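You operate a simulated robot arm through the tools that you are given. There is no shell and no other tool.

Carry out the task below with a simulated robot arm. There is one attempt and no reset: what you move stays moved.

TASK
Seal the filled cup and stand it on the green mat.
Fine: use the cup sealer; first turn the grey knob till the amber light goes out; hold the steel handle down till the green light; slide the white drawer back in. Set down upright: large cup.

Only the result counts: the job must be done as asked and must still hold three seconds after the hand-in. Knocking over, shifting, dropping, spilling or breaking anything else fails it. Lids that push on must go on centred and level and be pressed home; caps that screw on are set level and turned clockwise until they are tight.

THE ROBOT
A 7-joint arm with a two-finger parallel gripper, fixed in place. Base frame: the origin is at the foot of the arm, x ahead of it, y to its left, z up. Units: m, degrees, N and s.
Its first joint turns from -166.0 to 166.0 degrees. Payload 4.4 kg.
The tool frame sits at the grasp point between the pads (the TCP): z along the fingers, y along the line on which they close. The tips reach 0.023 m beyond it. The gripper opens to 0.094 m. The fingers are 0.038 m wide and 0.01 m thick; the gripper's body (0.054 by 0.096 m) begins 0.039 m behind the TCP.
Orientation is told as [roll, pitch, yaw] about the base's x, y, z axes, in that order, counted from this pose: with the fingers straight down and closing along the base's y, the tool's x points along the base's -x, its y along +y and its z along -z.

THE INTERFACE
- The arm moves only by the tool servo_tool. Its argument "increments" is one flat list of numbers, 7 for each row, row after row: the shift along the tool's x, y, z in mm, then the turn, a rotation vector about the tool's x, y, z in degrees, then the gripper command, from -1 (fully open) to 1 (shut), values between in proportion. In form: [dx, dy, dz, wx, wy, wz, claw, dx, dy, dz, wx, wy, wz, claw, ...]. A call has 1 to 20 rows; each row shifts and turns the commanded pose from where the row before left it, along the tool's axes as they then stand. Each row takes 0.2 s and may step no farther than 0.05 m and 8.6 degrees from the row before; otherwise, or with a gripper value out of range, the whole call is refused. A pose out of reach is approached as far as the arm can. The call stops where the force on the tool passes 40 N (or 10 N more than at its start, if that is more) or the arm is blocked; 0.2 s more then pass. Each finger travels about 0.072 m/s and halts on what it meets, pressing with about 41 N; the grip force reading is that of the motor and also rises with nothing between the fingers. The clock runs only during rows and for 0.2 s after the last one: add rows that do not move to give the fingers time. It gives the time, the measured TCP pose, the force on the tool (base axes), the opening and the grip force at its end, in the units of the frame above (readings bear some noise), with the torque about the TCP (base axes, N m) and any sound that the robot's microphone picked up, and new pictures: "pictures" is both (left out), scene, wrist or none.
- Cameras (640 x 400 px; columns grow to the right, rows downward): "scene" is fixed at [0.0494, 0.5009, 1.6126]; the picture's right is [-0.58, -0.81, 0.00], its down [-0.32, 0.23, -0.92] and it looks along [0.75, -0.53, -0.39] (base axes); focal length 367 px, centre (320, 200). "wrist" rides on the gripper at [0.086, 0.016, -0.075] in the tool frame; the picture's right is [-0.18, 0.98, 0.00], its down [-0.58, -0.11, -0.81] and it looks along [-0.79, -0.15, 0.59] (tool axes); focal length 243 px, centre (320, 200). There is no depth. A picture from a camera that has moved, and an enlarged one, comes with that camera's place and axes in the base frame and with its lens.
- inspect(camera, box): a new picture of the part [left, top, right, bottom] of that camera's present view, enlarged. It takes no simulated time.
- job_done(): hands the job in; it is judged then, once.

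Nothing tells you positions but the pictures and the camera data. Unless the task says otherwise, let go and move clear before handing in.

The tools are called after ">>>" by a JSON object that holds its "op" and its "data". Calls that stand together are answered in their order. servo_tool: Moves the arm, as the interface text tells. Its arguments: {"type":"object","properties":{"increments":{"type":"array","items":{"type":"number"}},"pictures":{"type":"string","enum":["both","scene","wrist","none"]}},"required":["increments"]} The other tools are called the same way: inspect (camera, box) takes an enlarged picture of a part of a camera's view; job_done () hands the job in.

At the start:

```text
time: 0.0
position: [0.653, 0.0612, 1.4911]
ee_rot: [-0.1, 0.0, 0.0]
force: [-0.1, 0.3, 0.5]
wrist_torque: [-0.03, -0.01, -0.04]
gripper_width: 0.0941
gripper_force: 0.1
```

scene: 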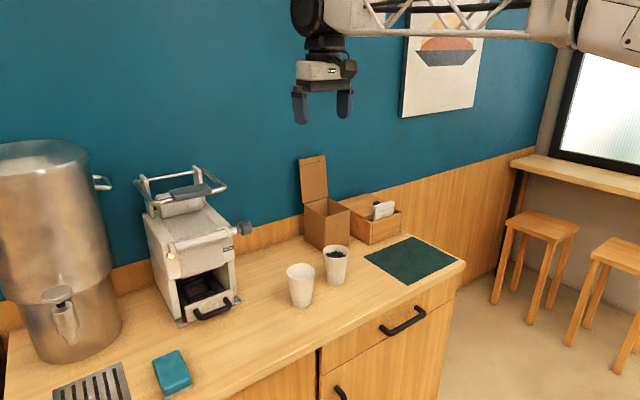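
wrist: 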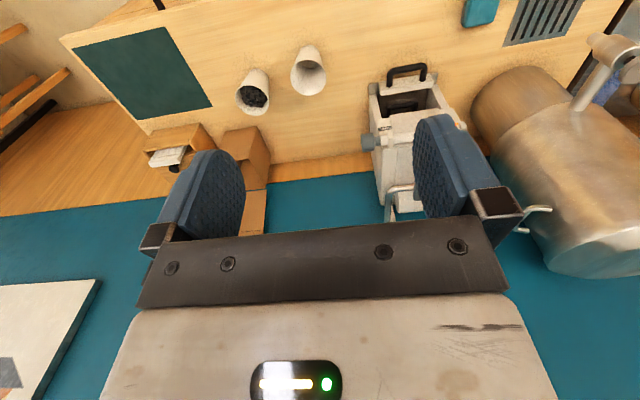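

I see the sealer, two cups (one filled with dark contents, one apparently empty), the green mat, and boxes on the counter. I'll look closer before moving anything.

>>> {"op": "inspect", "data": {"camera": "scene", "box": [120, 150, 280, 330]}}

>>> {"op": "inspect", "data": {"camera": "scene", "box": [260, 210, 480, 330]}}

>>> {"op": "inspect", "data": {"camera": "wrist", "box": [220, 20, 480, 220]}}

```text
2.22 times, centred on (200, 240) of scene
camera zoom: at [0.0494, 0.5009, 1.6126], right [-0.58, -0.81, 0.0], down [-0.32, 0.23, -0.92], along [0.75, -0.53, -0.39], focal length 816 px, centre (587, 111)
```

zoom: 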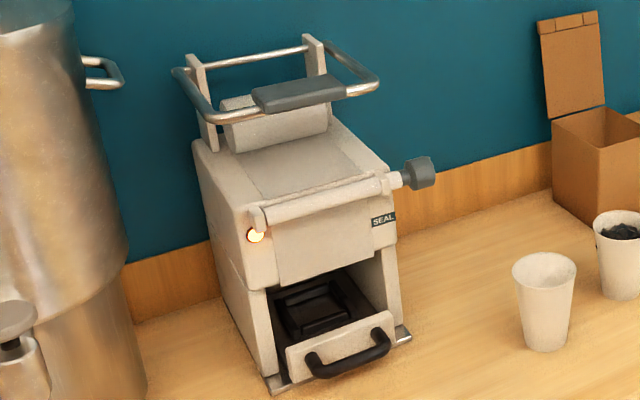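

```text
2.91 times, centred on (370, 270) of scene
camera zoom: at [0.0494, 0.5009, 1.6126], right [-0.58, -0.81, 0.0], down [-0.32, 0.23, -0.92], along [0.75, -0.53, -0.39], focal length 1068 px, centre (174, -4)
```

zoom: 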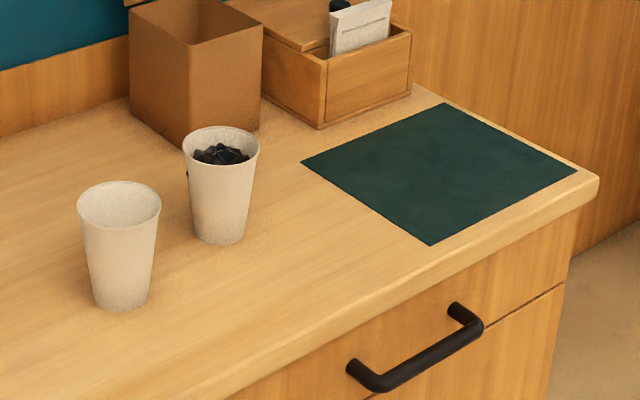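

```text
2.00 times, centred on (350, 120) of wrist
camera zoom: at [0.5675, 0.0771, 1.5649], right [0.18, 0.98, 0.0], down [0.58, -0.11, 0.81], along [0.79, -0.15, -0.59], focal length 485 px, centre (260, 360)
```

zoom: 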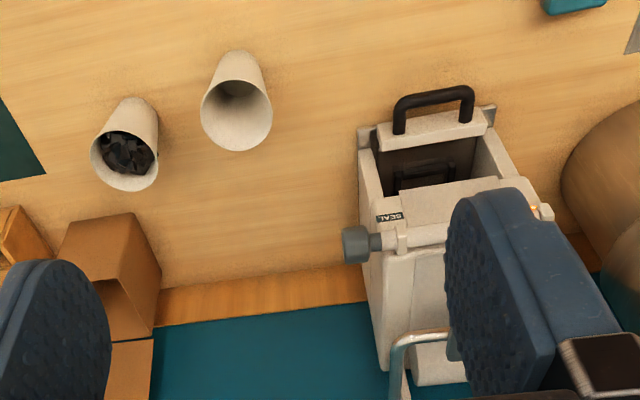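

The filled cup's rim is at about (0.886, -0.158, 0.98), the table is at z≈0.847, and the sealer front is near x≈0.96 with y from 0.16 to 0.36. The mat spans about x 0.73–0.96 and y -0.63 to -0.35. I'll move the wrist camera closer to look at the sealer.

>>> {"op": "servo_tool", "data": {"increments": [9, 30, 40, 0, 0, 0, -1, 9, 30, 40, 0, 0, 0, -1, 9, 30, 40, 0, 0, 0, -1, 9, 30, 40, 0, 0, 0, -1, 9, 30, 40, 0, 0, 0, -1, 9, 30, 40, 0, 0, 0, -1, 0, 0, 0, 0, 0, 0, -1]}}

```text
refused: row 1 steps farther than a row can; nothing moved
```

The first row was just over the step limit, so I'll use smaller steps.

>>> {"op": "servo_tool", "data": {"increments": [8, 26, 35, 0, 0, 0, -1, 8, 26, 35, 0, 0, 0, -1, 8, 26, 35, 0, 0, 0, -1, 8, 26, 35, 0, 0, 0, -1, 8, 26, 35, 0, 0, 0, -1, 8, 26, 35, 0, 0, 0, -1, 8, 26, 35, 0, 0, 0, -1, 0, 0, 0, 0, 0, 0, -1]}}

```text
time: 1.8
position: [0.5962, 0.2418, 1.245]
ee_rot: [0.0, 0.0, -0.1]
force: [0.3, 0.8, 0.3]
wrist_torque: [0.04, 0.01, 0.02]
gripper_width: 0.0942
gripper_force: 0.0
camera wrist: at [0.511, 0.2584, 1.3176], right [0.18, 0.98, 0.0], down [0.58, -0.11, 0.81], along [0.79, -0.15, -0.59], focal length 243 px, centre (320, 200)
```

scene: 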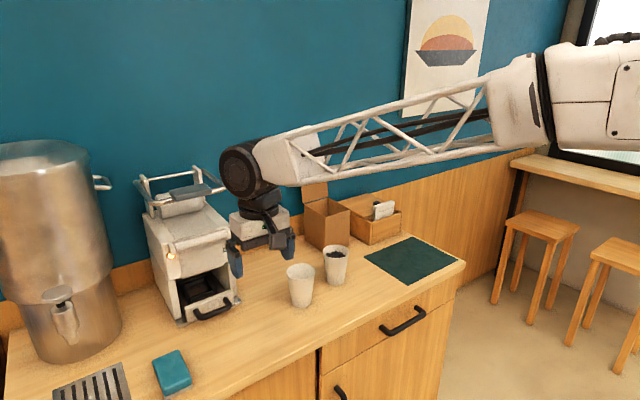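
wrist: 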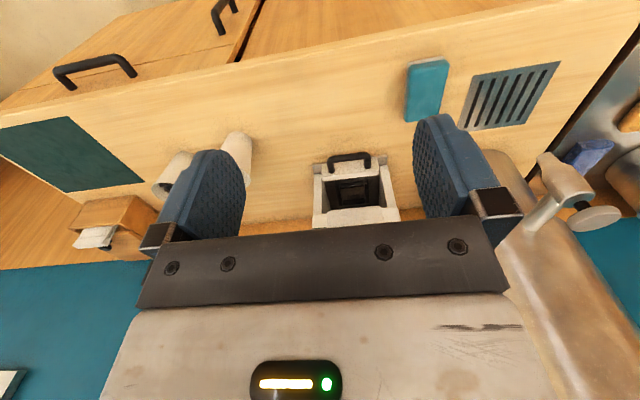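

The gripper hides the sealer's upper part. I'll zoom on what is visible.

>>> {"op": "inspect", "data": {"camera": "wrist", "box": [280, 130, 440, 240]}}

>>> {"op": "inspect", "data": {"camera": "scene", "box": [160, 240, 260, 330]}}

>>> {"op": "inspect", "data": {"camera": "scene", "box": [130, 155, 260, 250]}}

```text
3.64 times, centred on (360, 185) of wrist
camera zoom: at [0.511, 0.2584, 1.3176], right [0.18, 0.98, 0.0], down [0.58, -0.11, 0.81], along [0.79, -0.15, -0.59], focal length 882 px, centre (174, 254)
```

zoom: 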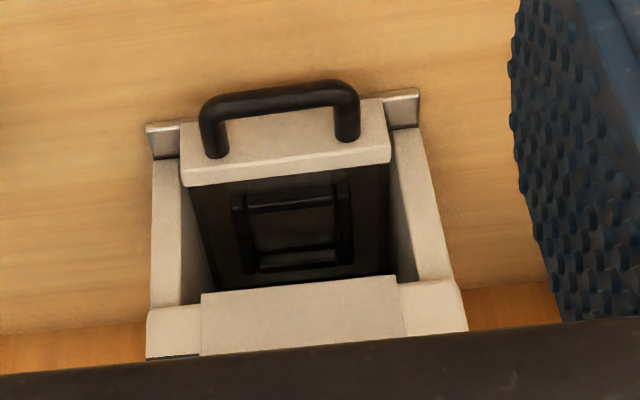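

```text
4.44 times, centred on (210, 285) of scene
camera zoom: at [0.0494, 0.5009, 1.6126], right [-0.58, -0.81, 0.0], down [-0.32, 0.23, -0.92], along [0.75, -0.53, -0.39], focal length 1632 px, centre (809, -178)
```

zoom: 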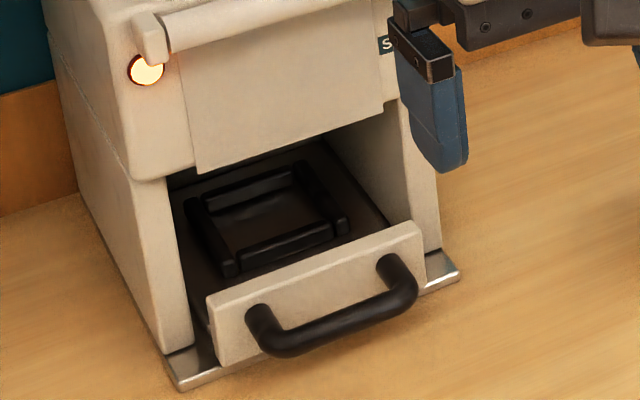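

```text
4.21 times, centred on (195, 202) of scene
camera zoom: at [0.0494, 0.5009, 1.6126], right [-0.58, -0.81, 0.0], down [-0.32, 0.23, -0.92], along [0.75, -0.53, -0.39], focal length 1546 px, centre (846, 190)
```

zoom: 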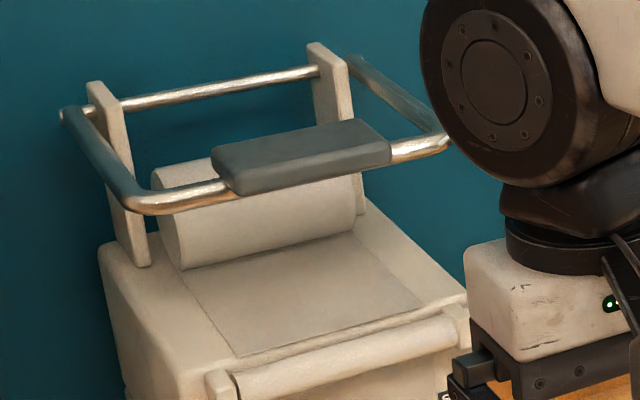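

The sealer's drawer is nearly closed and its tray has a square nest for the cup. The amber light is on and the steel handle is up. I'll raise the arm to view the top of the machine from the front.

>>> {"op": "servo_tool", "data": {"increments": [-25, 2, -41, 0, 0, 0, -1, -25, 2, -41, 0, 0, 0, -1, -25, 2, -41, 0, 0, 0, -1, -25, 2, -41, 0, 0, 0, -1, -25, 2, -41, 0, 0, 0, -1, 0, 0, 0, 0, 0, 0, -1]}}

```text
time: 3.2
position: [0.7214, 0.2537, 1.4508]
ee_rot: [0.0, 0.0, 0.0]
force: [-0.5, 0.3, 0.6]
wrist_torque: [0.01, -0.03, 0.01]
gripper_width: 0.0938
gripper_force: 0.2
camera wrist: at [0.6347, 0.2694, 1.5245], right [0.18, 0.98, 0.0], down [0.58, -0.11, 0.81], along [0.79, -0.15, -0.59], focal length 243 px, centre (320, 200)
```

scene: 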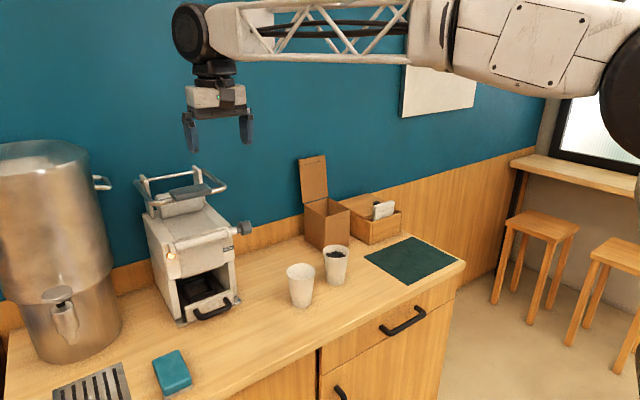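
wrist: 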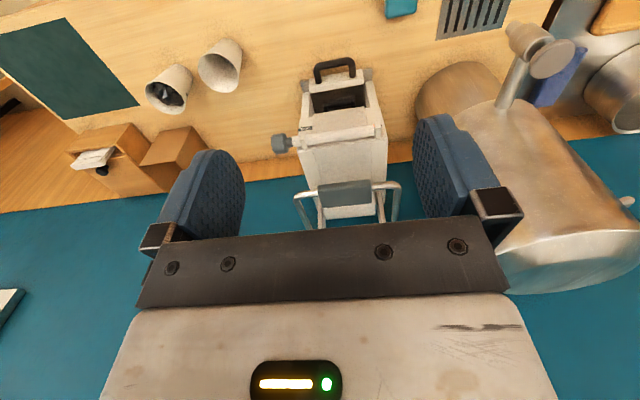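

>>> {"op": "inspect", "data": {"camera": "wrist", "box": [256, 40, 432, 240]}}

>>> {"op": "inspect", "data": {"camera": "wrist", "box": [130, 20, 270, 130]}}

>>> {"op": "inspect", "data": {"camera": "scene", "box": [130, 155, 270, 255]}}

```text
2.00 times, centred on (344, 140) of wrist
camera zoom: at [0.6347, 0.2694, 1.5245], right [0.18, 0.98, 0.0], down [0.58, -0.11, 0.81], along [0.79, -0.15, -0.59], focal length 485 px, centre (272, 320)
```

zoom: 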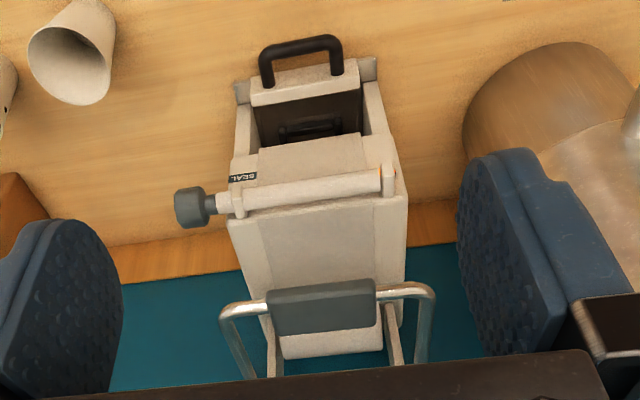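

```text
3.64 times, centred on (200, 75) of wrist
camera zoom: at [0.6347, 0.2694, 1.5245], right [0.18, 0.98, 0.0], down [0.58, -0.11, 0.81], along [0.79, -0.15, -0.59], focal length 882 px, centre (756, 654)
```

zoom: 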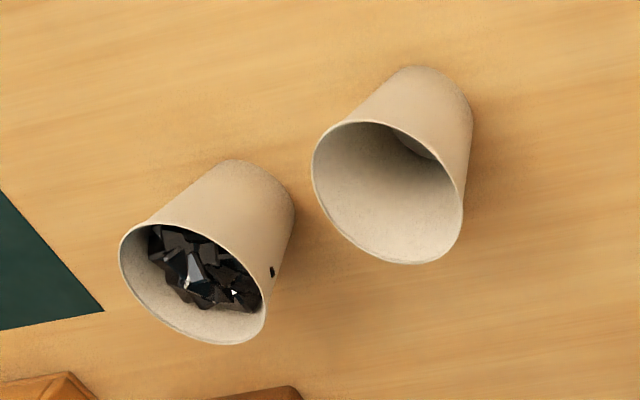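

```text
4.00 times, centred on (200, 205) of scene
camera zoom: at [0.0494, 0.5009, 1.6126], right [-0.58, -0.81, 0.0], down [-0.32, 0.23, -0.92], along [0.75, -0.53, -0.39], focal length 1469 px, centre (800, 180)
```

zoom: 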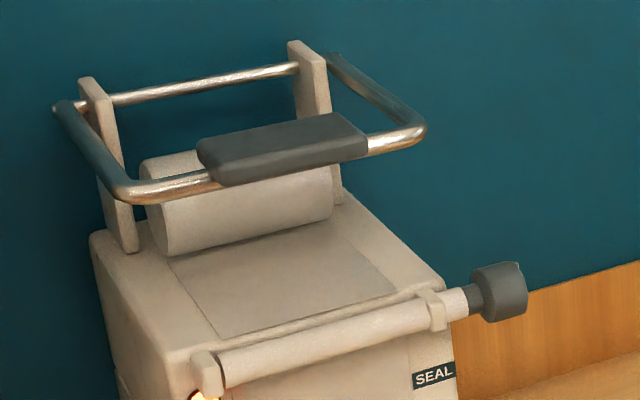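

The knob centre is at about (0.962, 0.12, 1.116) with its axis along y. The lever grip is at about (0.987, 0.252, 1.25) and the drawer bar at about (0.917, 0.254, 0.897). Next I'll go to the right of the sealer and turn the tool to point along +y toward the knob.

>>> {"op": "servo_tool", "data": {"increments": [-8, -36, 25, 0, 0, 0, -1, -8, -36, 25, 0, 0, 0, -1, -8, -36, 25, 0, 0, 0, -1, -8, -36, 25, 0, 0, 0, -1, -8, -36, 25, 0, 0, 0, -1, -8, -36, 25, 0, 0, 0, -1, -8, -36, 25, 0, 0, 0, -1, -8, -36, 25, 0, 0, 0, -1, 0, 0, 0, -8.18, 0, 0, -1, 0, 0, 0, -8.18, 0, 0, -1, 0, 0, 0, -8.18, 0, 0, -1, 0, 0, 0, -8.18, 0, 0, -1, 0, 0, 0, -8.18, 0, 0, -1, 0, 0, 0, -8.18, 0, 0, -1, 0, 0, 0, -8.18, 0, 0, -1, 0, 0, 0, -8.18, 0, 0, -1, 0, 0, 0, -8.18, 0, 0, -1, 0, 0, 0, -8.18, 0, 0, -1, 0, 0, 0, -8.2, 0, 0, -1, 0, 0, 0, 0, 0, 0, -1]}}

```text
time: 7.4
position: [0.7881, -0.0341, 1.2511]
ee_rot: [90.0, 0.0, -0.1]
force: [1.0, 0.2, -0.2]
wrist_torque: [0.01, 0.01, -0.01]
gripper_width: 0.0938
gripper_force: 0.1
camera wrist: at [0.7011, -0.1093, 1.2662], right [0.18, 0.0, 0.98], down [0.58, -0.81, -0.11], along [0.79, 0.59, -0.15], focal length 243 px, centre (320, 200)
```

scene: 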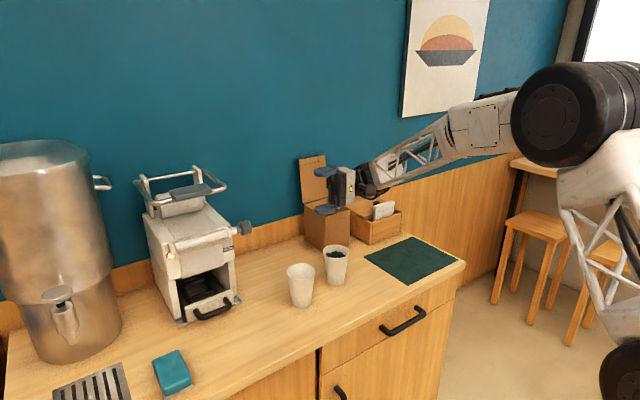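
wrist: 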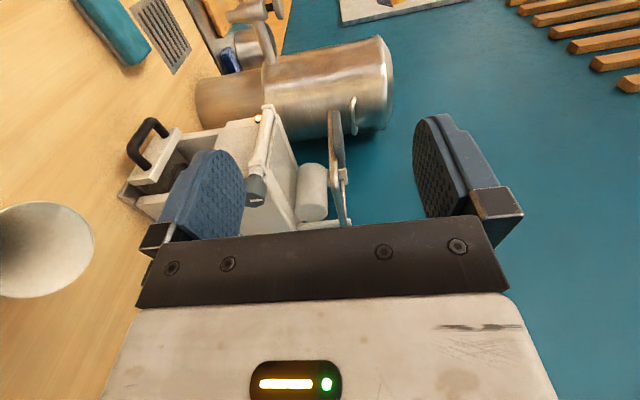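

The knob position checks out from this side as well. I'll zoom in for detail.

>>> {"op": "inspect", "data": {"camera": "wrist", "box": [110, 80, 370, 240]}}

```text
2.46 times, centred on (240, 160) of wrist
camera zoom: at [0.7011, -0.1093, 1.2662], right [0.18, 0.0, 0.98], down [0.58, -0.81, -0.11], along [0.79, 0.59, -0.15], focal length 597 px, centre (517, 298)
```

zoom: 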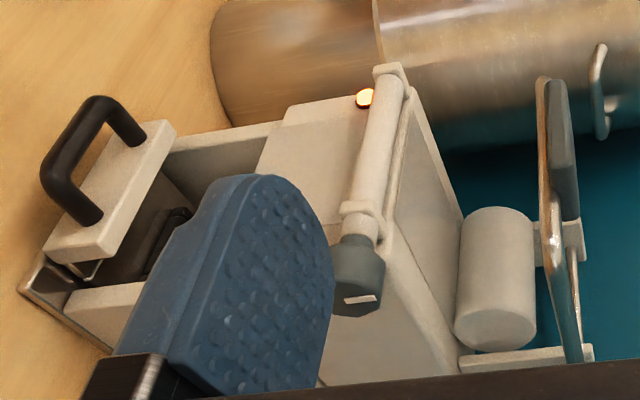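

I'll line the TCP up with the knob axis, staying short of the knob in y.

>>> {"op": "servo_tool", "data": {"increments": [-35.2, -26.8, 0, 0, 0, 0, -1, -35.2, -26.8, 0, 0, 0, 0, -1, -35.2, -26.8, 0, 0, 0, 0, -1, -35.2, -26.8, 0, 0, 0, 0, -1, -35.2, -26.8, 0, 0, 0, 0, -1, 0, 0, 30, 0, 0, 0, -1, 0, 0, 0, 0, 0, 0, -1]}}

```text
time: 9.0
position: [0.9612, -0.0048, 1.1147]
ee_rot: [90.1, 0.0, -0.1]
force: [-0.2, -0.7, 0.0]
wrist_torque: [0.05, 0.0, 0.02]
gripper_width: 0.0939
gripper_force: 0.1
camera wrist: at [0.8745, -0.0797, 1.1297], right [0.18, 0.0, 0.98], down [0.58, -0.81, -0.11], along [0.79, 0.59, -0.15], focal length 243 px, centre (320, 200)
```

scene: 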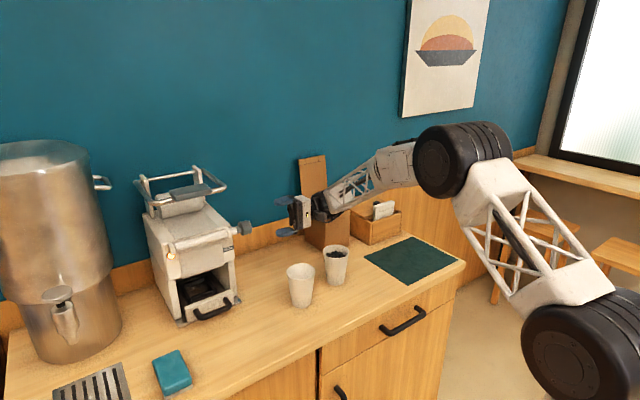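
wrist: 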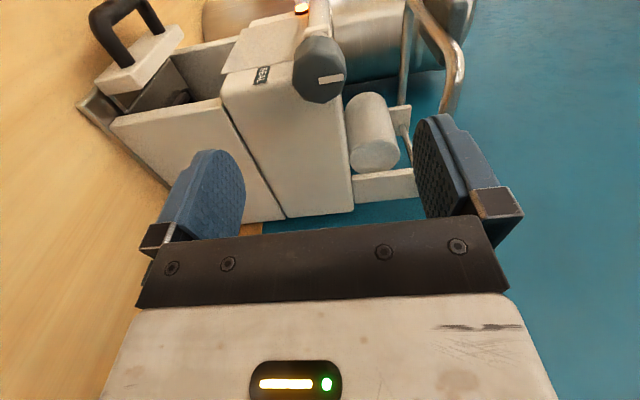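

I'm aligned with the knob. I'll advance along +y with the fingers above and below it, then close.

>>> {"op": "servo_tool", "data": {"increments": [-4, 2, 38, 0, 0, 0, -1, 0, 0, 38, 0, 0, 0, -1, 0, 0, 38, 0, 0, 0, -1, 0, 0, 0, 0, 0, 0, -1]}}

```text
time: 10.0
position: [0.9623, 0.1111, 1.1182]
ee_rot: [89.9, 0.0, 0.0]
force: [0.0, -0.2, -0.3]
wrist_torque: [-0.01, 0.02, -0.01]
gripper_width: 0.094
gripper_force: 0.1
camera wrist: at [0.8769, 0.0345, 1.134], right [0.18, 0.0, 0.98], down [0.58, -0.81, -0.11], along [0.79, 0.59, -0.15], focal length 243 px, centre (320, 200)
```

scene: 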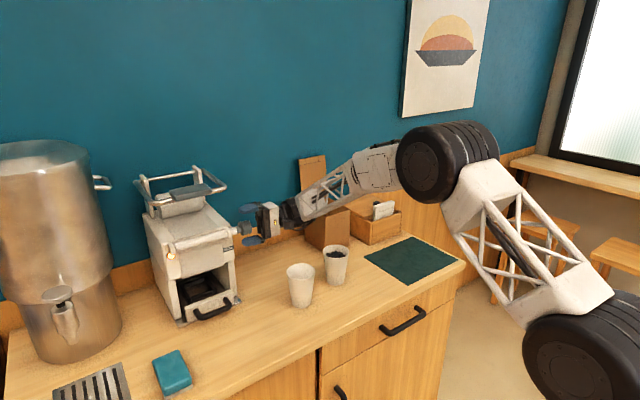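
wrist: 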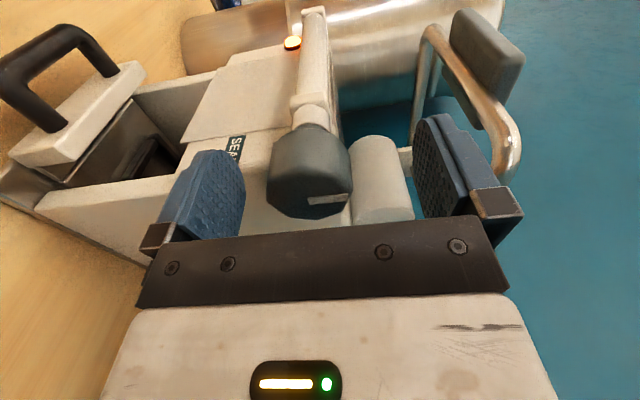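

The knob sits between the fingers, so I'll close on it.

>>> {"op": "servo_tool", "data": {"increments": [0, 0, 0, 0, 0, 0, 1, 0, 0, 0, 0, 0, 0, 1, 0, 0, 0, 0, 0, 0, 1, 0, 0, 0, 0, 0, 0, 1]}}

```text
time: 10.8
position: [0.9635, 0.109, 1.1113]
ee_rot: [89.9, 0.5, -0.1]
force: [8.7, 5.3, -2.4]
wrist_torque: [-0.16, -0.12, -0.87]
gripper_width: 0.0417
gripper_force: 45.0
stopped in row 3: the force on the tool passed its limit at 44 N (the readings are from after the stop); the commanded pose is now the measured one
camera wrist: at [0.877, 0.0344, 1.1283], right [0.19, 0.0, 0.98], down [0.58, -0.81, -0.11], along [0.79, 0.59, -0.16], focal length 243 px, centre (320, 200)
```

scene: 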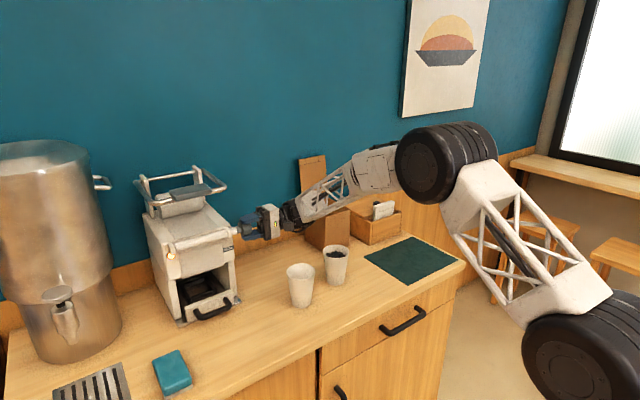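
wrist: 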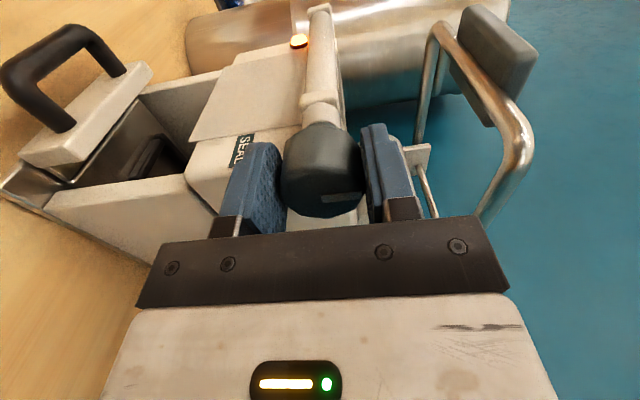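

I've gripped the knob at 41.7 mm. I'll try a turn about -y and watch the amber light.

>>> {"op": "servo_tool", "data": {"increments": [0, 0, 0, 0, 0, -6, 1, 0, 0, 0, 0, 0, -6, 1, 0, 0, 0, 0, 0, -6, 1, 0, 0, 0, 0, 0, -6, 1, 0, 0, 0, 0, 0, -6, 1]}}

```text
time: 11.6
position: [0.9638, 0.1094, 1.1103]
ee_rot: [89.8, -16.0, -0.1]
force: [13.6, 6.9, -6.0]
wrist_torque: [-0.26, 0.05, -0.91]
gripper_width: 0.0417
gripper_force: 44.7
stopped in row 3: the force on the tool passed its limit at 41 N (the readings are from after the stop); the commanded pose is now the measured one
camera wrist: at [0.8758, 0.0344, 1.1018], right [-0.09, 0.0, 1.0], down [0.59, -0.81, 0.06], along [0.8, 0.59, 0.07], focal length 243 px, centre (320, 200)
```

scene: 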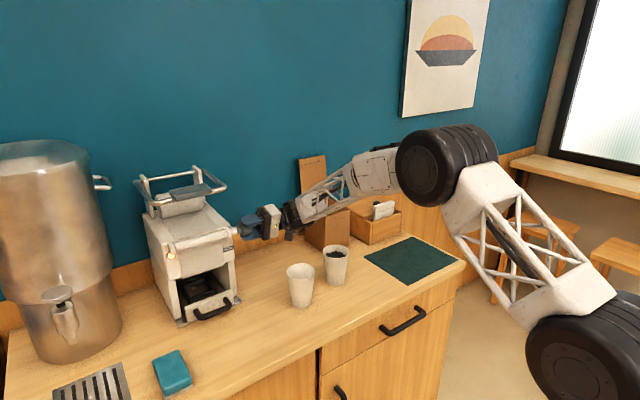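
wrist: 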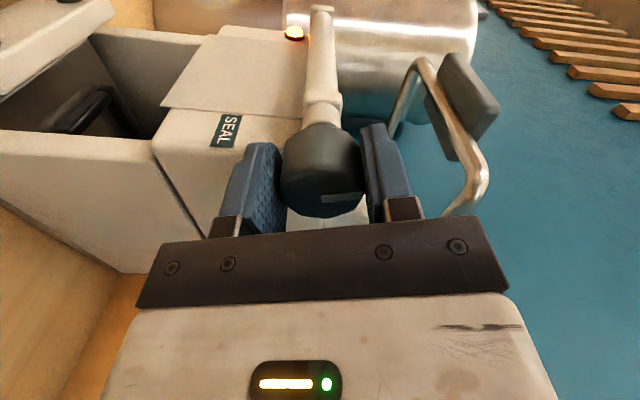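

The knob turns with the tool. Some side load built up, so I'll relieve it slightly and keep turning the same way.

>>> {"op": "servo_tool", "data": {"increments": [-2, -0.5, 0, 0, 0, 0, 1, 0, 0, 0, 0, 0, -4, 1, 0, 0, 0, 0, 0, -4, 1, 0, 0, 0, 0, 0, -4, 1, 0, 0, 0, 0, 0, -4, 1, 0, 0, 0, 0, 0, -4, 1], "pictures": "wrist"}}

```text
time: 12.9
position: [0.965, 0.1099, 1.1092]
ee_rot: [89.8, -36.1, 0.0]
force: [-8.4, 3.9, -7.8]
wrist_torque: [-0.26, -0.01, 0.18]
gripper_width: 0.0414
gripper_force: 44.8
camera wrist: at [0.8859, 0.0342, 1.0716], right [-0.43, 0.0, 0.9], down [0.53, -0.81, 0.26], along [0.73, 0.59, 0.35], focal length 243 px, centre (320, 200)
```

wrist: 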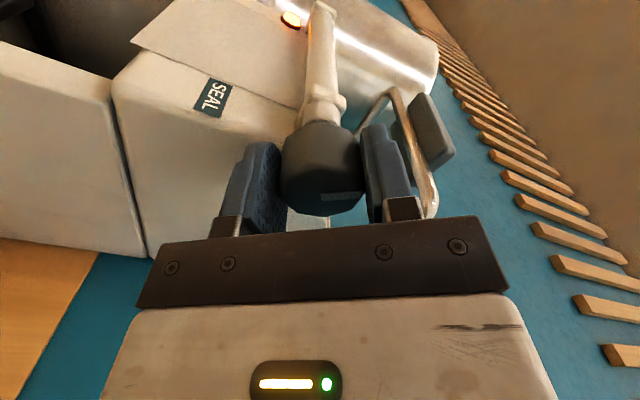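

The knob follows smoothly at 36° so far and amber is still on, so I'll continue.

>>> {"op": "servo_tool", "data": {"increments": [0, -1, 0, 0, 0, -5, 1, 0, 0, 0, 0, 0, -5, 1, 0, 0, 0, 0, 0, -5, 1, 0, 0, 0, 0, 0, -5, 1, 0, 0, 0, 0, 0, -5, 1, 0, 0, 0, 0, 0, -5, 1, 0, 0, 0, 0, 0, -5, 1, 0, 0, 0, 0, 0, -5, 1, 0, 0, 0, 0, 0, -5, 1, 0, 0, 0, 0, 0, -5, 1]}}

```text
time: 14.1
position: [0.9666, 0.1099, 1.1084]
ee_rot: [89.7, -57.3, 0.0]
force: [18.7, 6.0, -4.7]
wrist_torque: [-0.31, 0.1, -0.7]
gripper_width: 0.0416
gripper_force: 45.8
stopped in row 5: the force on the tool passed its limit at 43 N (the readings are from after the stop); the commanded pose is now the measured one
camera wrist: at [0.9057, 0.0342, 1.0446], right [-0.73, 0.0, 0.69], down [0.4, -0.81, 0.43], along [0.56, 0.59, 0.59], focal length 243 px, centre (320, 200)
```

scene: 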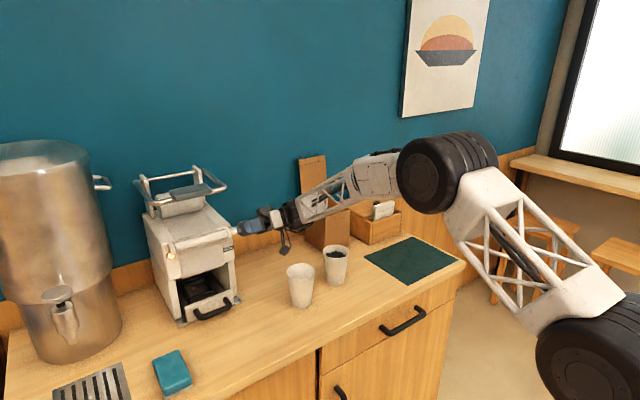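
wrist: 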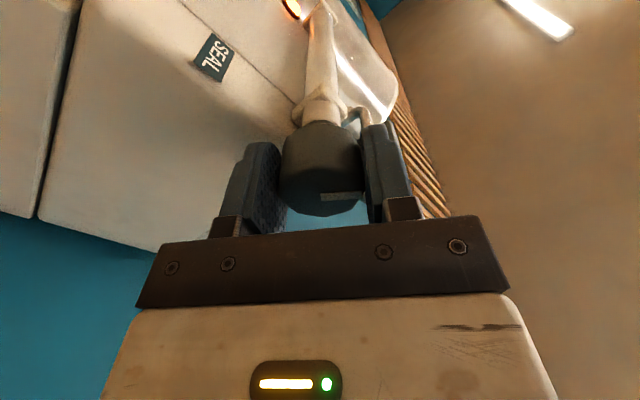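

The side load comes from a small offset; the knob axis is nearer (0.9685, 1.111). I'll relax the grip, recentre, regrip and continue.

>>> {"op": "servo_tool", "data": {"increments": [0, 0, 0, 0, 0, 0, -0.1, 0, 0, 0, 0, 0, 0, -0.1, -3.4, 0, 0, 0, 0, 0, -0.1, 0, 0, 0, 0, 0, 0, 1, 0, 0, 0, 0, 0, 0, 1, 0, 0, 0, 0, 0, -5, 1, 0, 0, 0, 0, 0, -5, 1, 0, 0, 0, 0, 0, -5, 1, 0, 0, 0, 0, 0, -5, 1, 0, 0, 0, 0, 0, -5, 1, 0, 0, 0, 0, 0, -5, 1]}}

```text
time: 16.4
position: [0.9692, 0.1105, 1.1121]
ee_rot: [86.5, -87.5, 3.3]
force: [17.7, 5.4, -8.4]
wrist_torque: [-0.09, -0.02, -0.49]
gripper_width: 0.0415
gripper_force: 44.9
camera wrist: at [0.9478, 0.0337, 1.0263], right [-0.97, 0.0, 0.23], down [0.13, -0.81, 0.58], along [0.19, 0.59, 0.78], focal length 243 px, centre (320, 200)
```

scene: 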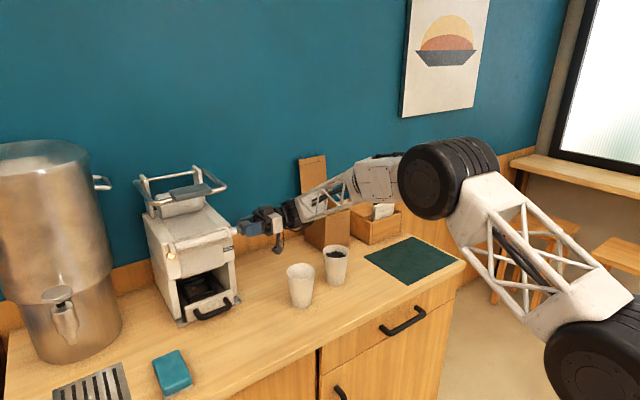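
wrist: 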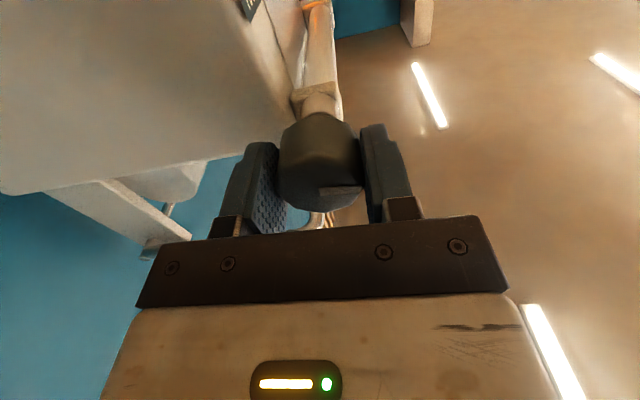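

>>> {"op": "inspect", "data": {"camera": "scene", "box": [140, 210, 280, 300]}}

```text
4.44 times, centred on (210, 255) of scene
camera zoom: at [0.0494, 0.5009, 1.6126], right [-0.58, -0.81, 0.0], down [-0.32, 0.23, -0.92], along [0.75, -0.53, -0.39], focal length 1632 px, centre (809, -44)
```

zoom: 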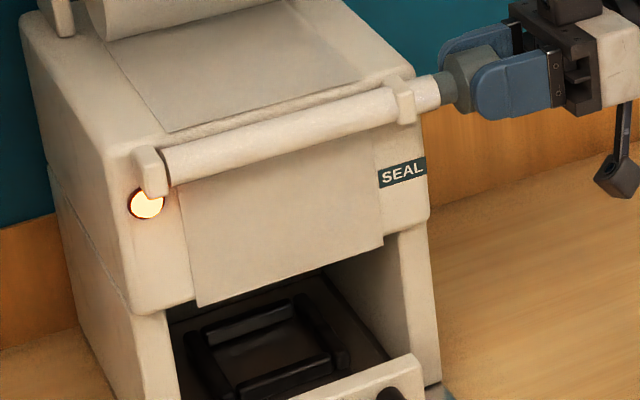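

Amber is still lit at about -87°. I'll keep turning the same way.

>>> {"op": "servo_tool", "data": {"increments": [0, -1, 0, 0, 0, -5, 1, 0, 0, 0, 0, 0, -5, 1, 0, 0, 0, 0, 0, -5, 1, 0, 0, 0, 0, 0, -5, 1, 0, 0, 0, 0, 0, -5, 1, 0, 0, 0, 0, 0, -5, 1, 0, 0, 0, 0, 0, -5, 1, 0, 0, 0, 0, 0, -5, 1, 0, 0, 0, 0, 0, -5, 1, 0, 0, 0, 0, 0, -5, 1]}}

>>> {"op": "inspect", "data": {"camera": "scene", "box": [140, 210, 280, 300]}}

```text
time: 17.7
position: [0.9683, 0.1092, 1.1118]
ee_rot: [-89.5, -66.6, 179.6]
force: [-14.6, 2.5, 3.5]
wrist_torque: [-0.03, 0.03, 0.28]
gripper_width: 0.0416
gripper_force: 45.1
stopped in row 6: the force on the tool passed its limit at 42 N (the readings are from after the stop); the commanded pose is now the measured one
camera wrist: at [0.9875, 0.0337, 1.0261], right [-0.98, 0.0, -0.22], down [-0.13, -0.8, 0.58], along [-0.18, 0.59, 0.78], focal length 243 px, centre (320, 200)
```

scene: 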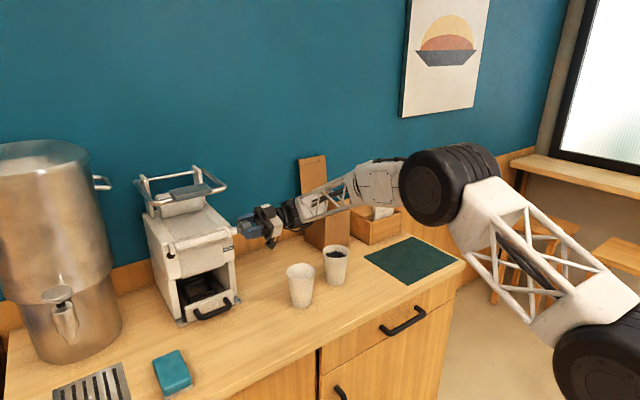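
wrist: 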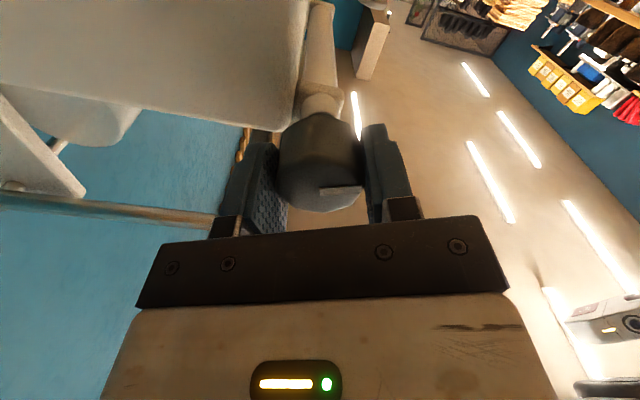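

```text
4.44 times, centred on (210, 255) of scene
camera zoom: at [0.0494, 0.5009, 1.6126], right [-0.58, -0.81, 0.0], down [-0.32, 0.23, -0.92], along [0.75, -0.53, -0.39], focal length 1632 px, centre (809, -44)
```

zoom: 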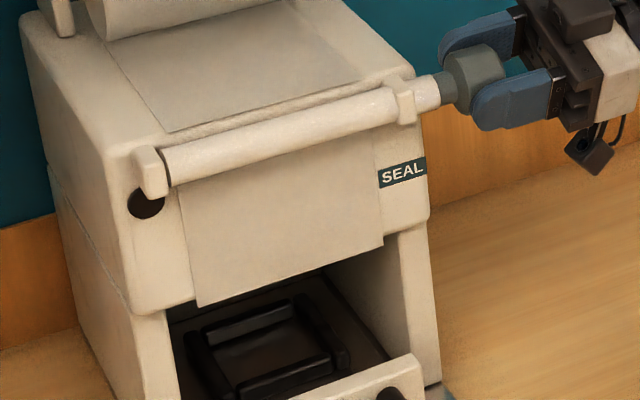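

The amber light is out. I'll open the gripper and back straight away along -y.

>>> {"op": "servo_tool", "data": {"increments": [0, 0, 0, 0, 0, 0, -1, 0, 0, 0, 0, 0, 0, -1, 0, 0, 0, 0, 0, 0, -1, 0, 0, -40, 0, 0, 0, -1, 0, 0, -40, 0, 0, 0, -1, 0, 0, -40, 0, 0, 0, -1, 0, 0, 0, 0, 0, 0, -1]}}

>>> {"op": "inspect", "data": {"camera": "scene", "box": [140, 210, 280, 300]}}

```text
time: 19.3
position: [0.9695, -0.0113, 1.1126]
ee_rot: [-89.7, -66.6, 179.6]
force: [0.6, 0.0, -0.3]
wrist_torque: [0.0, -0.01, -0.02]
gripper_width: 0.0942
gripper_force: 0.0
camera wrist: at [0.9889, -0.0871, 1.026], right [-0.98, 0.0, -0.22], down [-0.13, -0.8, 0.58], along [-0.18, 0.59, 0.79], focal length 243 px, centre (320, 200)
```

scene: 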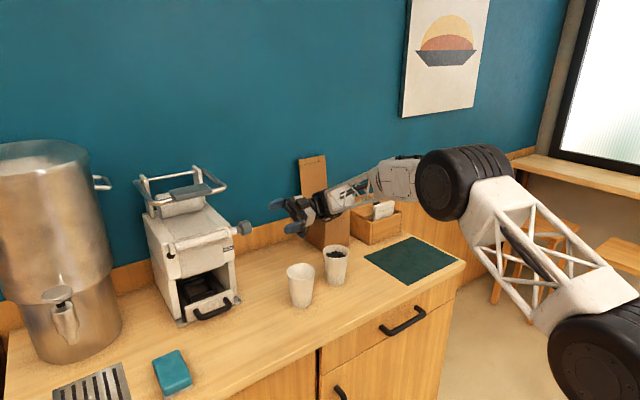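
wrist: 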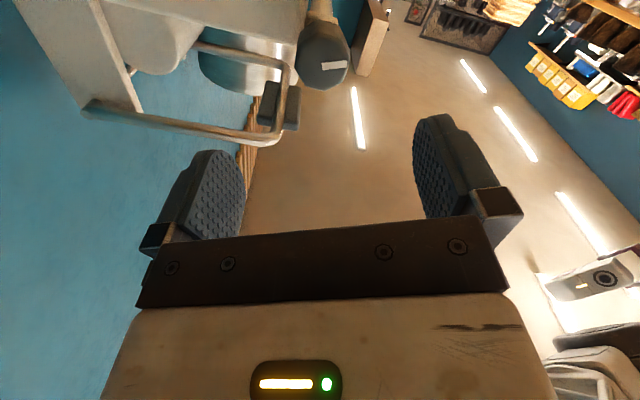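

```text
4.44 times, centred on (210, 255) of scene
camera zoom: at [0.0494, 0.5009, 1.6126], right [-0.58, -0.81, 0.0], down [-0.32, 0.23, -0.92], along [0.75, -0.53, -0.39], focal length 1632 px, centre (809, -44)
```

zoom: 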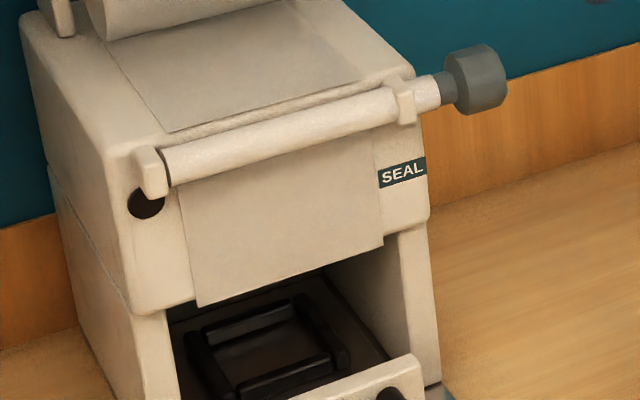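

The light stays off. I'll retreat and turn the tool to point down with the fingers closing along x for the drawer bar.

>>> {"op": "servo_tool", "data": {"increments": [-40, 26.4, 0, 0, 0, 0, -1, -40, 26.4, 0, 0, 0, 0, -1, -40, 26.4, 0, 0, 0, 0, -1, -40, 26.4, 0, 0, 0, 0, -1, -40, 26.4, 0, 0, 0, 0, -1, 0, 0, 0, 0, 0, 7.8, -1, 0, 0, 0, 0, 0, 7.8, -1, 0, 0, 0, 0, 0, 7.8, -1, 0, 0, 0, 0, 8.18, 0, -1, 0, 0, 0, 0, 8.18, 0, -1, 0, 0, 0, 0, 8.18, 0, -1, 0, 0, 0, 0, 8.18, 0, -1, 0, 0, 0, 0, 8.18, 0, -1, 0, 0, 0, 0, 8.18, 0, -1, 0, 0, 0, 0, 8.18, 0, -1, 0, 0, 0, 0, 8.18, 0, -1, 0, 0, 0, 0, 8.18, 0, -1, 0, 0, 0, 0, 8.18, 0, -1, 0, 0, 0, 0, 8.2, 0, -1]}}

```text
time: 23.3
position: [0.7678, -0.01, 1.2423]
ee_rot: [-0.1, 0.3, 89.9]
force: [-0.8, -0.7, 0.0]
wrist_torque: [-0.02, 0.0, -0.02]
gripper_width: 0.094
gripper_force: 0.0
camera wrist: at [0.7517, -0.097, 1.3178], right [-0.98, 0.19, 0.0], down [0.11, 0.58, 0.8], along [0.15, 0.79, -0.6], focal length 243 px, centre (320, 200)
```

scene: 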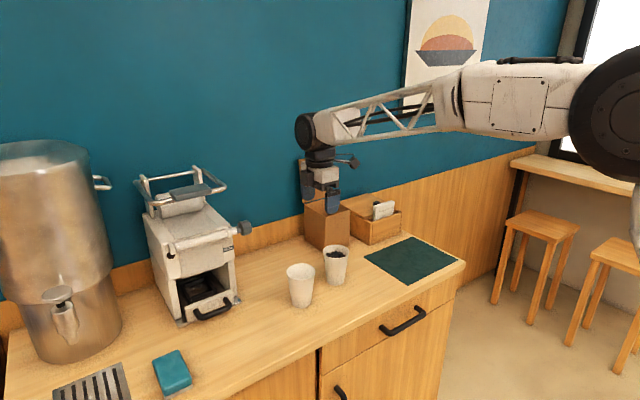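
wrist: 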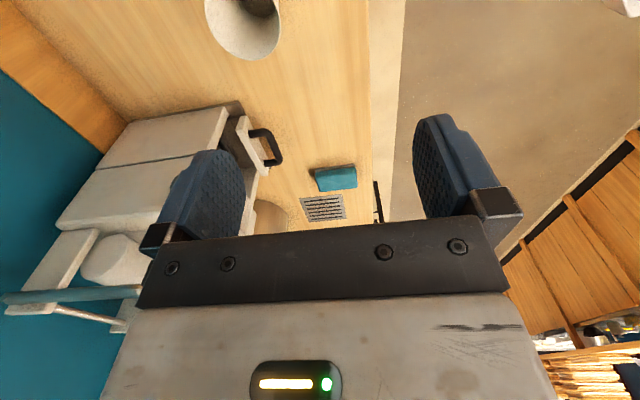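

I'll move in front of the drawer and tilt the tool 30° forward so the hand clears the roller.

>>> {"op": "servo_tool", "data": {"increments": [-44, 0, 20, 0, 0, 0, -1, -44, 0, 20, 0, 0, 0, -1, -44, 0, 20, 0, 0, 0, -1, -44, 0, 20, 0, 0, 0, -1, -44, 0, 20, 0, 0, 0, -1, -44, 0, 20, 0, 0, 0, -1, 0, 0, 0, 7.5, 0, 0, -1, 0, 0, 0, 7.5, 0, 0, -1, 0, 0, 0, 7.5, 0, 0, -1, 0, 0, 0, 7.5, 0, 0, -1, 0, 0, 0, 0, 0, 0, 0.2]}}

```text
time: 25.7
position: [0.767, 0.254, 1.1226]
ee_rot: [-30.0, 0.2, 90.0]
force: [0.2, 0.3, 0.8]
wrist_torque: [0.01, 0.0, -0.02]
gripper_width: 0.0382
gripper_force: 0.1
camera wrist: at [0.7156, 0.1676, 1.1785], right [-0.85, 0.18, -0.49], down [-0.31, 0.58, 0.75], along [0.43, 0.79, -0.44], focal length 243 px, centre (320, 200)
```

scene: 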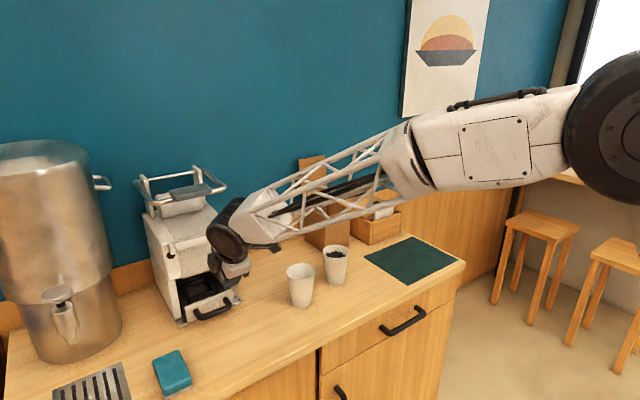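
wrist: 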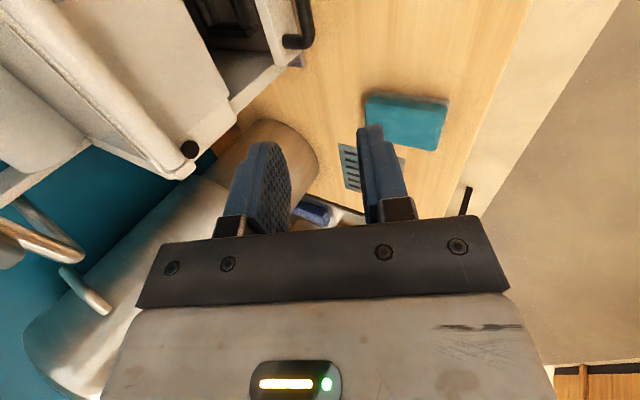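

I'm in front of the drawer now. I'll approach along the tool axis, stopping about 6 cm short of the bar to check alignment.

>>> {"op": "servo_tool", "data": {"increments": [0, -3.6, 42.2, 0, 0, 0, 0.2, 0, -3.6, 42.2, 0, 0, 0, 0.2, 0, -3.6, 42.2, 0, 0, 0, 0.2, 0, -3.6, 42.2, 0, 0, 0, 0.2, 0, -3.6, 42.2, 0, 0, 0, 0.2, 0, 0, 0, 0, 0, 0, 0.2]}}

>>> {"op": "inspect", "data": {"camera": "wrist", "box": [200, 0, 440, 200]}}

>>> {"op": "inspect", "data": {"camera": "scene", "box": [160, 230, 300, 330]}}

```text
time: 27.1
position: [0.8885, 0.2532, 0.9491]
ee_rot: [-30.0, 0.1, 89.9]
force: [-0.4, 0.4, 0.5]
wrist_torque: [-0.01, -0.02, 0.0]
gripper_width: 0.0376
gripper_force: 0.0
camera wrist: at [0.8376, 0.1663, 1.0044], right [-0.85, 0.18, -0.49], down [-0.31, 0.58, 0.75], along [0.43, 0.79, -0.44], focal length 243 px, centre (320, 200)
```

scene: 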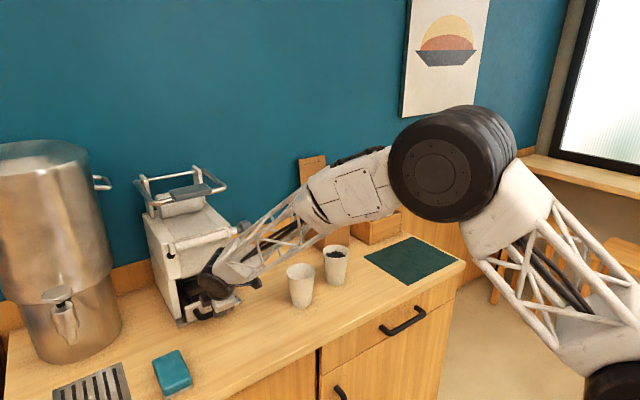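
wrist: 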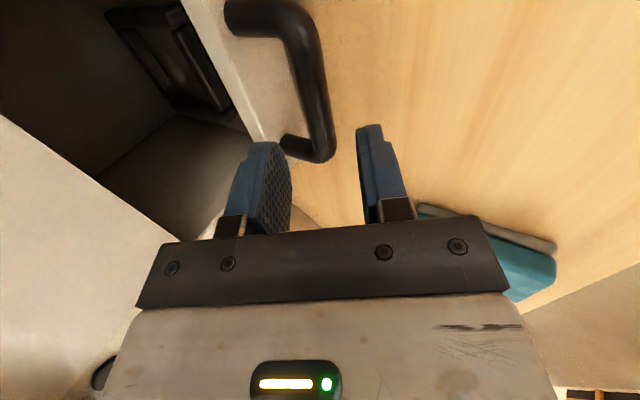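

```text
2.00 times, centred on (320, 100) of wrist
camera zoom: at [0.8376, 0.1663, 1.0044], right [-0.85, 0.18, -0.49], down [-0.31, 0.58, 0.75], along [0.43, 0.79, -0.44], focal length 485 px, centre (320, 400)
```

zoom: 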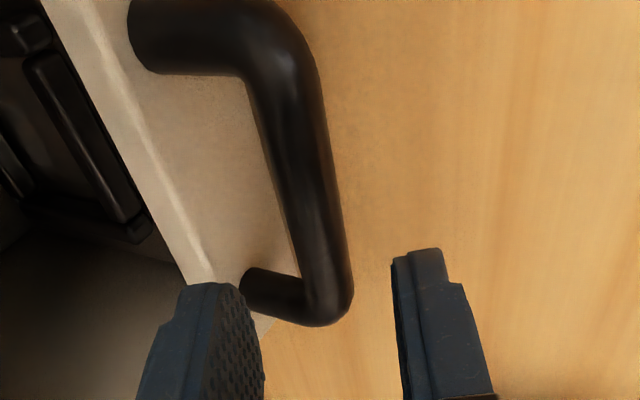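

```text
4.00 times, centred on (230, 280) of scene
camera zoom: at [0.0494, 0.5009, 1.6126], right [-0.58, -0.81, 0.0], down [-0.32, 0.23, -0.92], along [0.75, -0.53, -0.39], focal length 1469 px, centre (680, -120)
```

zoom: 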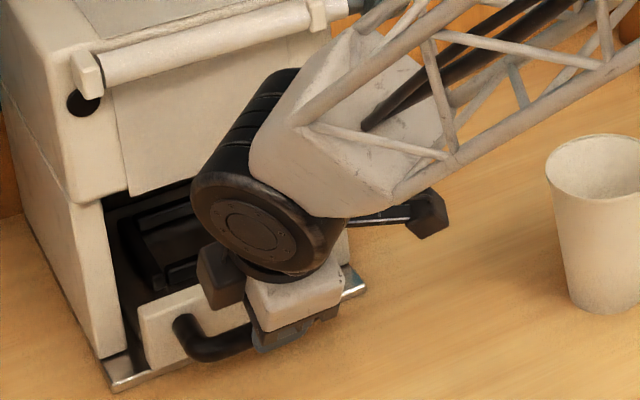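

The bar is about 5 mm toward the machine from the finger mid-plane and about 63 mm ahead. I'll correct for that, slide the fingers around it and close.

>>> {"op": "servo_tool", "data": {"increments": [4, -4.5, 10, 0, 0, 0, 0.28, 0, 0, 15, 0, 0, 0, 0.28, 0, 0, 15, 0, 0, 0, 0.28, 0, 0, 15, 0, 0, 0, 0.28, 0, 0, 0, 0, 0, 0, 0.28]}}

>>> {"op": "inspect", "data": {"camera": "wrist", "box": [200, 60, 440, 260]}}

```text
time: 28.3
position: [0.9201, 0.2499, 0.9038]
ee_rot: [-29.9, 0.0, 89.9]
force: [-0.1, 0.8, 1.2]
wrist_torque: [-0.01, -0.05, -0.01]
gripper_width: 0.0336
gripper_force: 0.0
camera wrist: at [0.8692, 0.1624, 0.9597], right [-0.85, 0.18, -0.49], down [-0.31, 0.58, 0.75], along [0.43, 0.79, -0.44], focal length 243 px, centre (320, 200)
```

scene: 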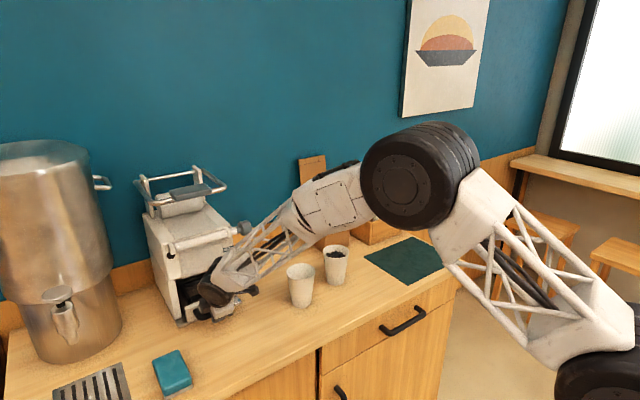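
wrist: 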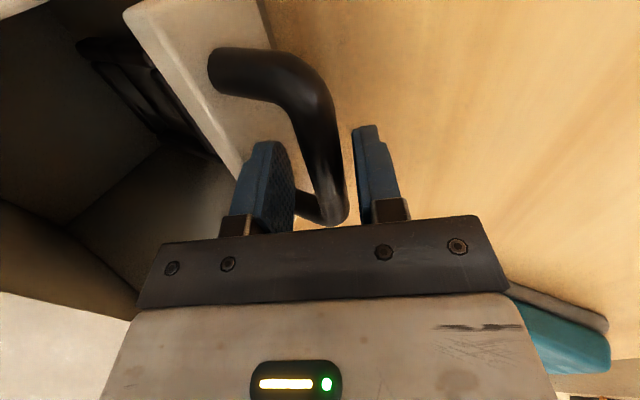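

```text
2.00 times, centred on (320, 160) of wrist
camera zoom: at [0.8692, 0.1624, 0.9597], right [-0.85, 0.18, -0.49], down [-0.31, 0.58, 0.75], along [0.43, 0.79, -0.44], focal length 485 px, centre (320, 280)
```

zoom: 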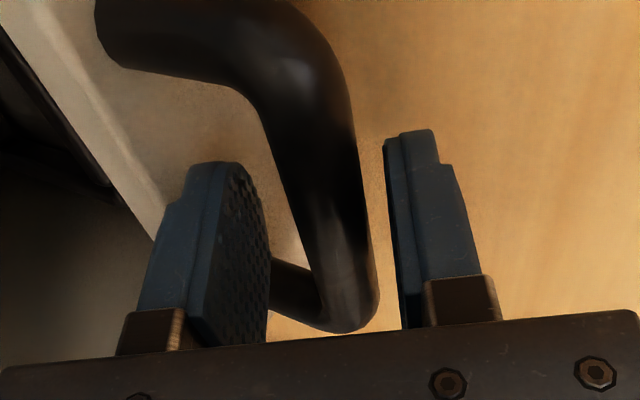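

The bar is between the fingers. I'll close on it and pull gently along -x.

>>> {"op": "servo_tool", "data": {"increments": [0, 0, 0, 0, 0, 0, 1, 0, 0, 0, 0, 0, 0, 1, 0, 0, 0, 0, 0, 0, 1], "pictures": "wrist"}}

```text
time: 29.1
position: [0.9186, 0.2492, 0.9023]
ee_rot: [-29.8, 0.1, 89.9]
force: [-34.0, -1.3, -7.6]
wrist_torque: [-1.05, 0.25, 1.49]
gripper_width: 0.0178
gripper_force: 44.6
camera wrist: at [0.8681, 0.1625, 0.9584], right [-0.85, 0.18, -0.49], down [-0.31, 0.58, 0.75], along [0.42, 0.79, -0.44], focal length 243 px, centre (320, 200)
```

wrist: 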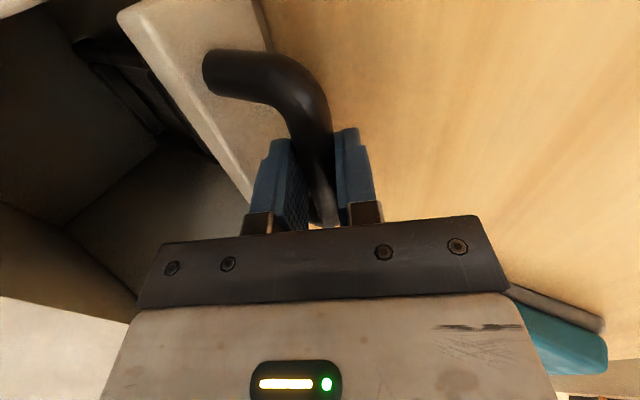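

>>> {"op": "servo_tool", "data": {"increments": [0, 4.33, -2.5, 0, 0, 0, 1, 0, 8.66, -5, 0, 0, 0, 1, 0, 8.66, -5, 0, 0, 0, 1, 0, 8.66, -5, 0, 0, 0, 1, 0, 8.66, -5, 0, 0, 0, 1, 0, 8.66, -5, 0, 0, 0, 1]}}

```text
time: 30.2
position: [0.8818, 0.2488, 0.9029]
ee_rot: [-29.9, 0.4, 90.0]
force: [0.5, 7.2, -4.3]
wrist_torque: [-0.97, -0.01, 1.61]
gripper_width: 0.0176
gripper_force: 44.8
stopped in row 5: the force on the tool passed its limit at 45 N (the readings are from after the stop); the commanded pose is now the measured one
camera wrist: at [0.8298, 0.1623, 0.9586], right [-0.85, 0.18, -0.49], down [-0.31, 0.58, 0.75], along [0.42, 0.79, -0.44], focal length 243 px, centre (320, 200)
```

scene: 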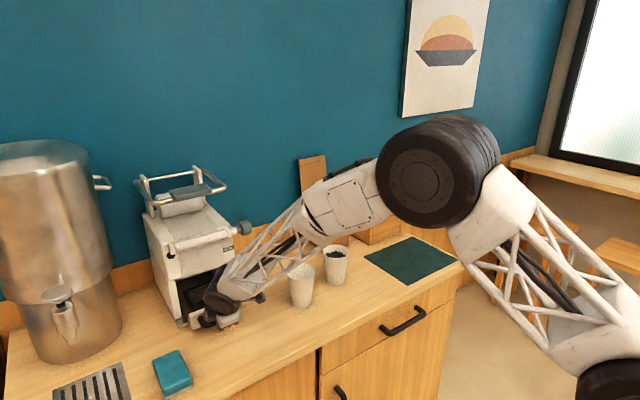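
wrist: 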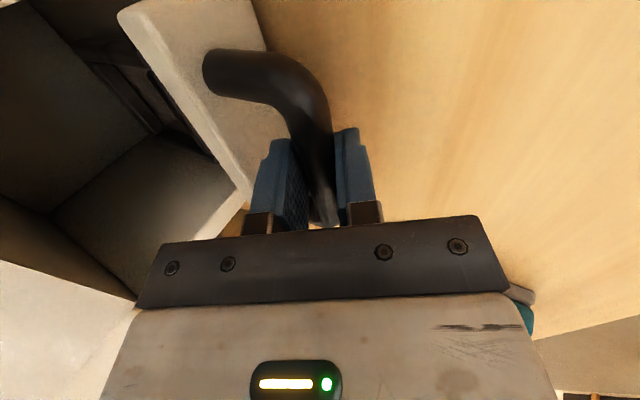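

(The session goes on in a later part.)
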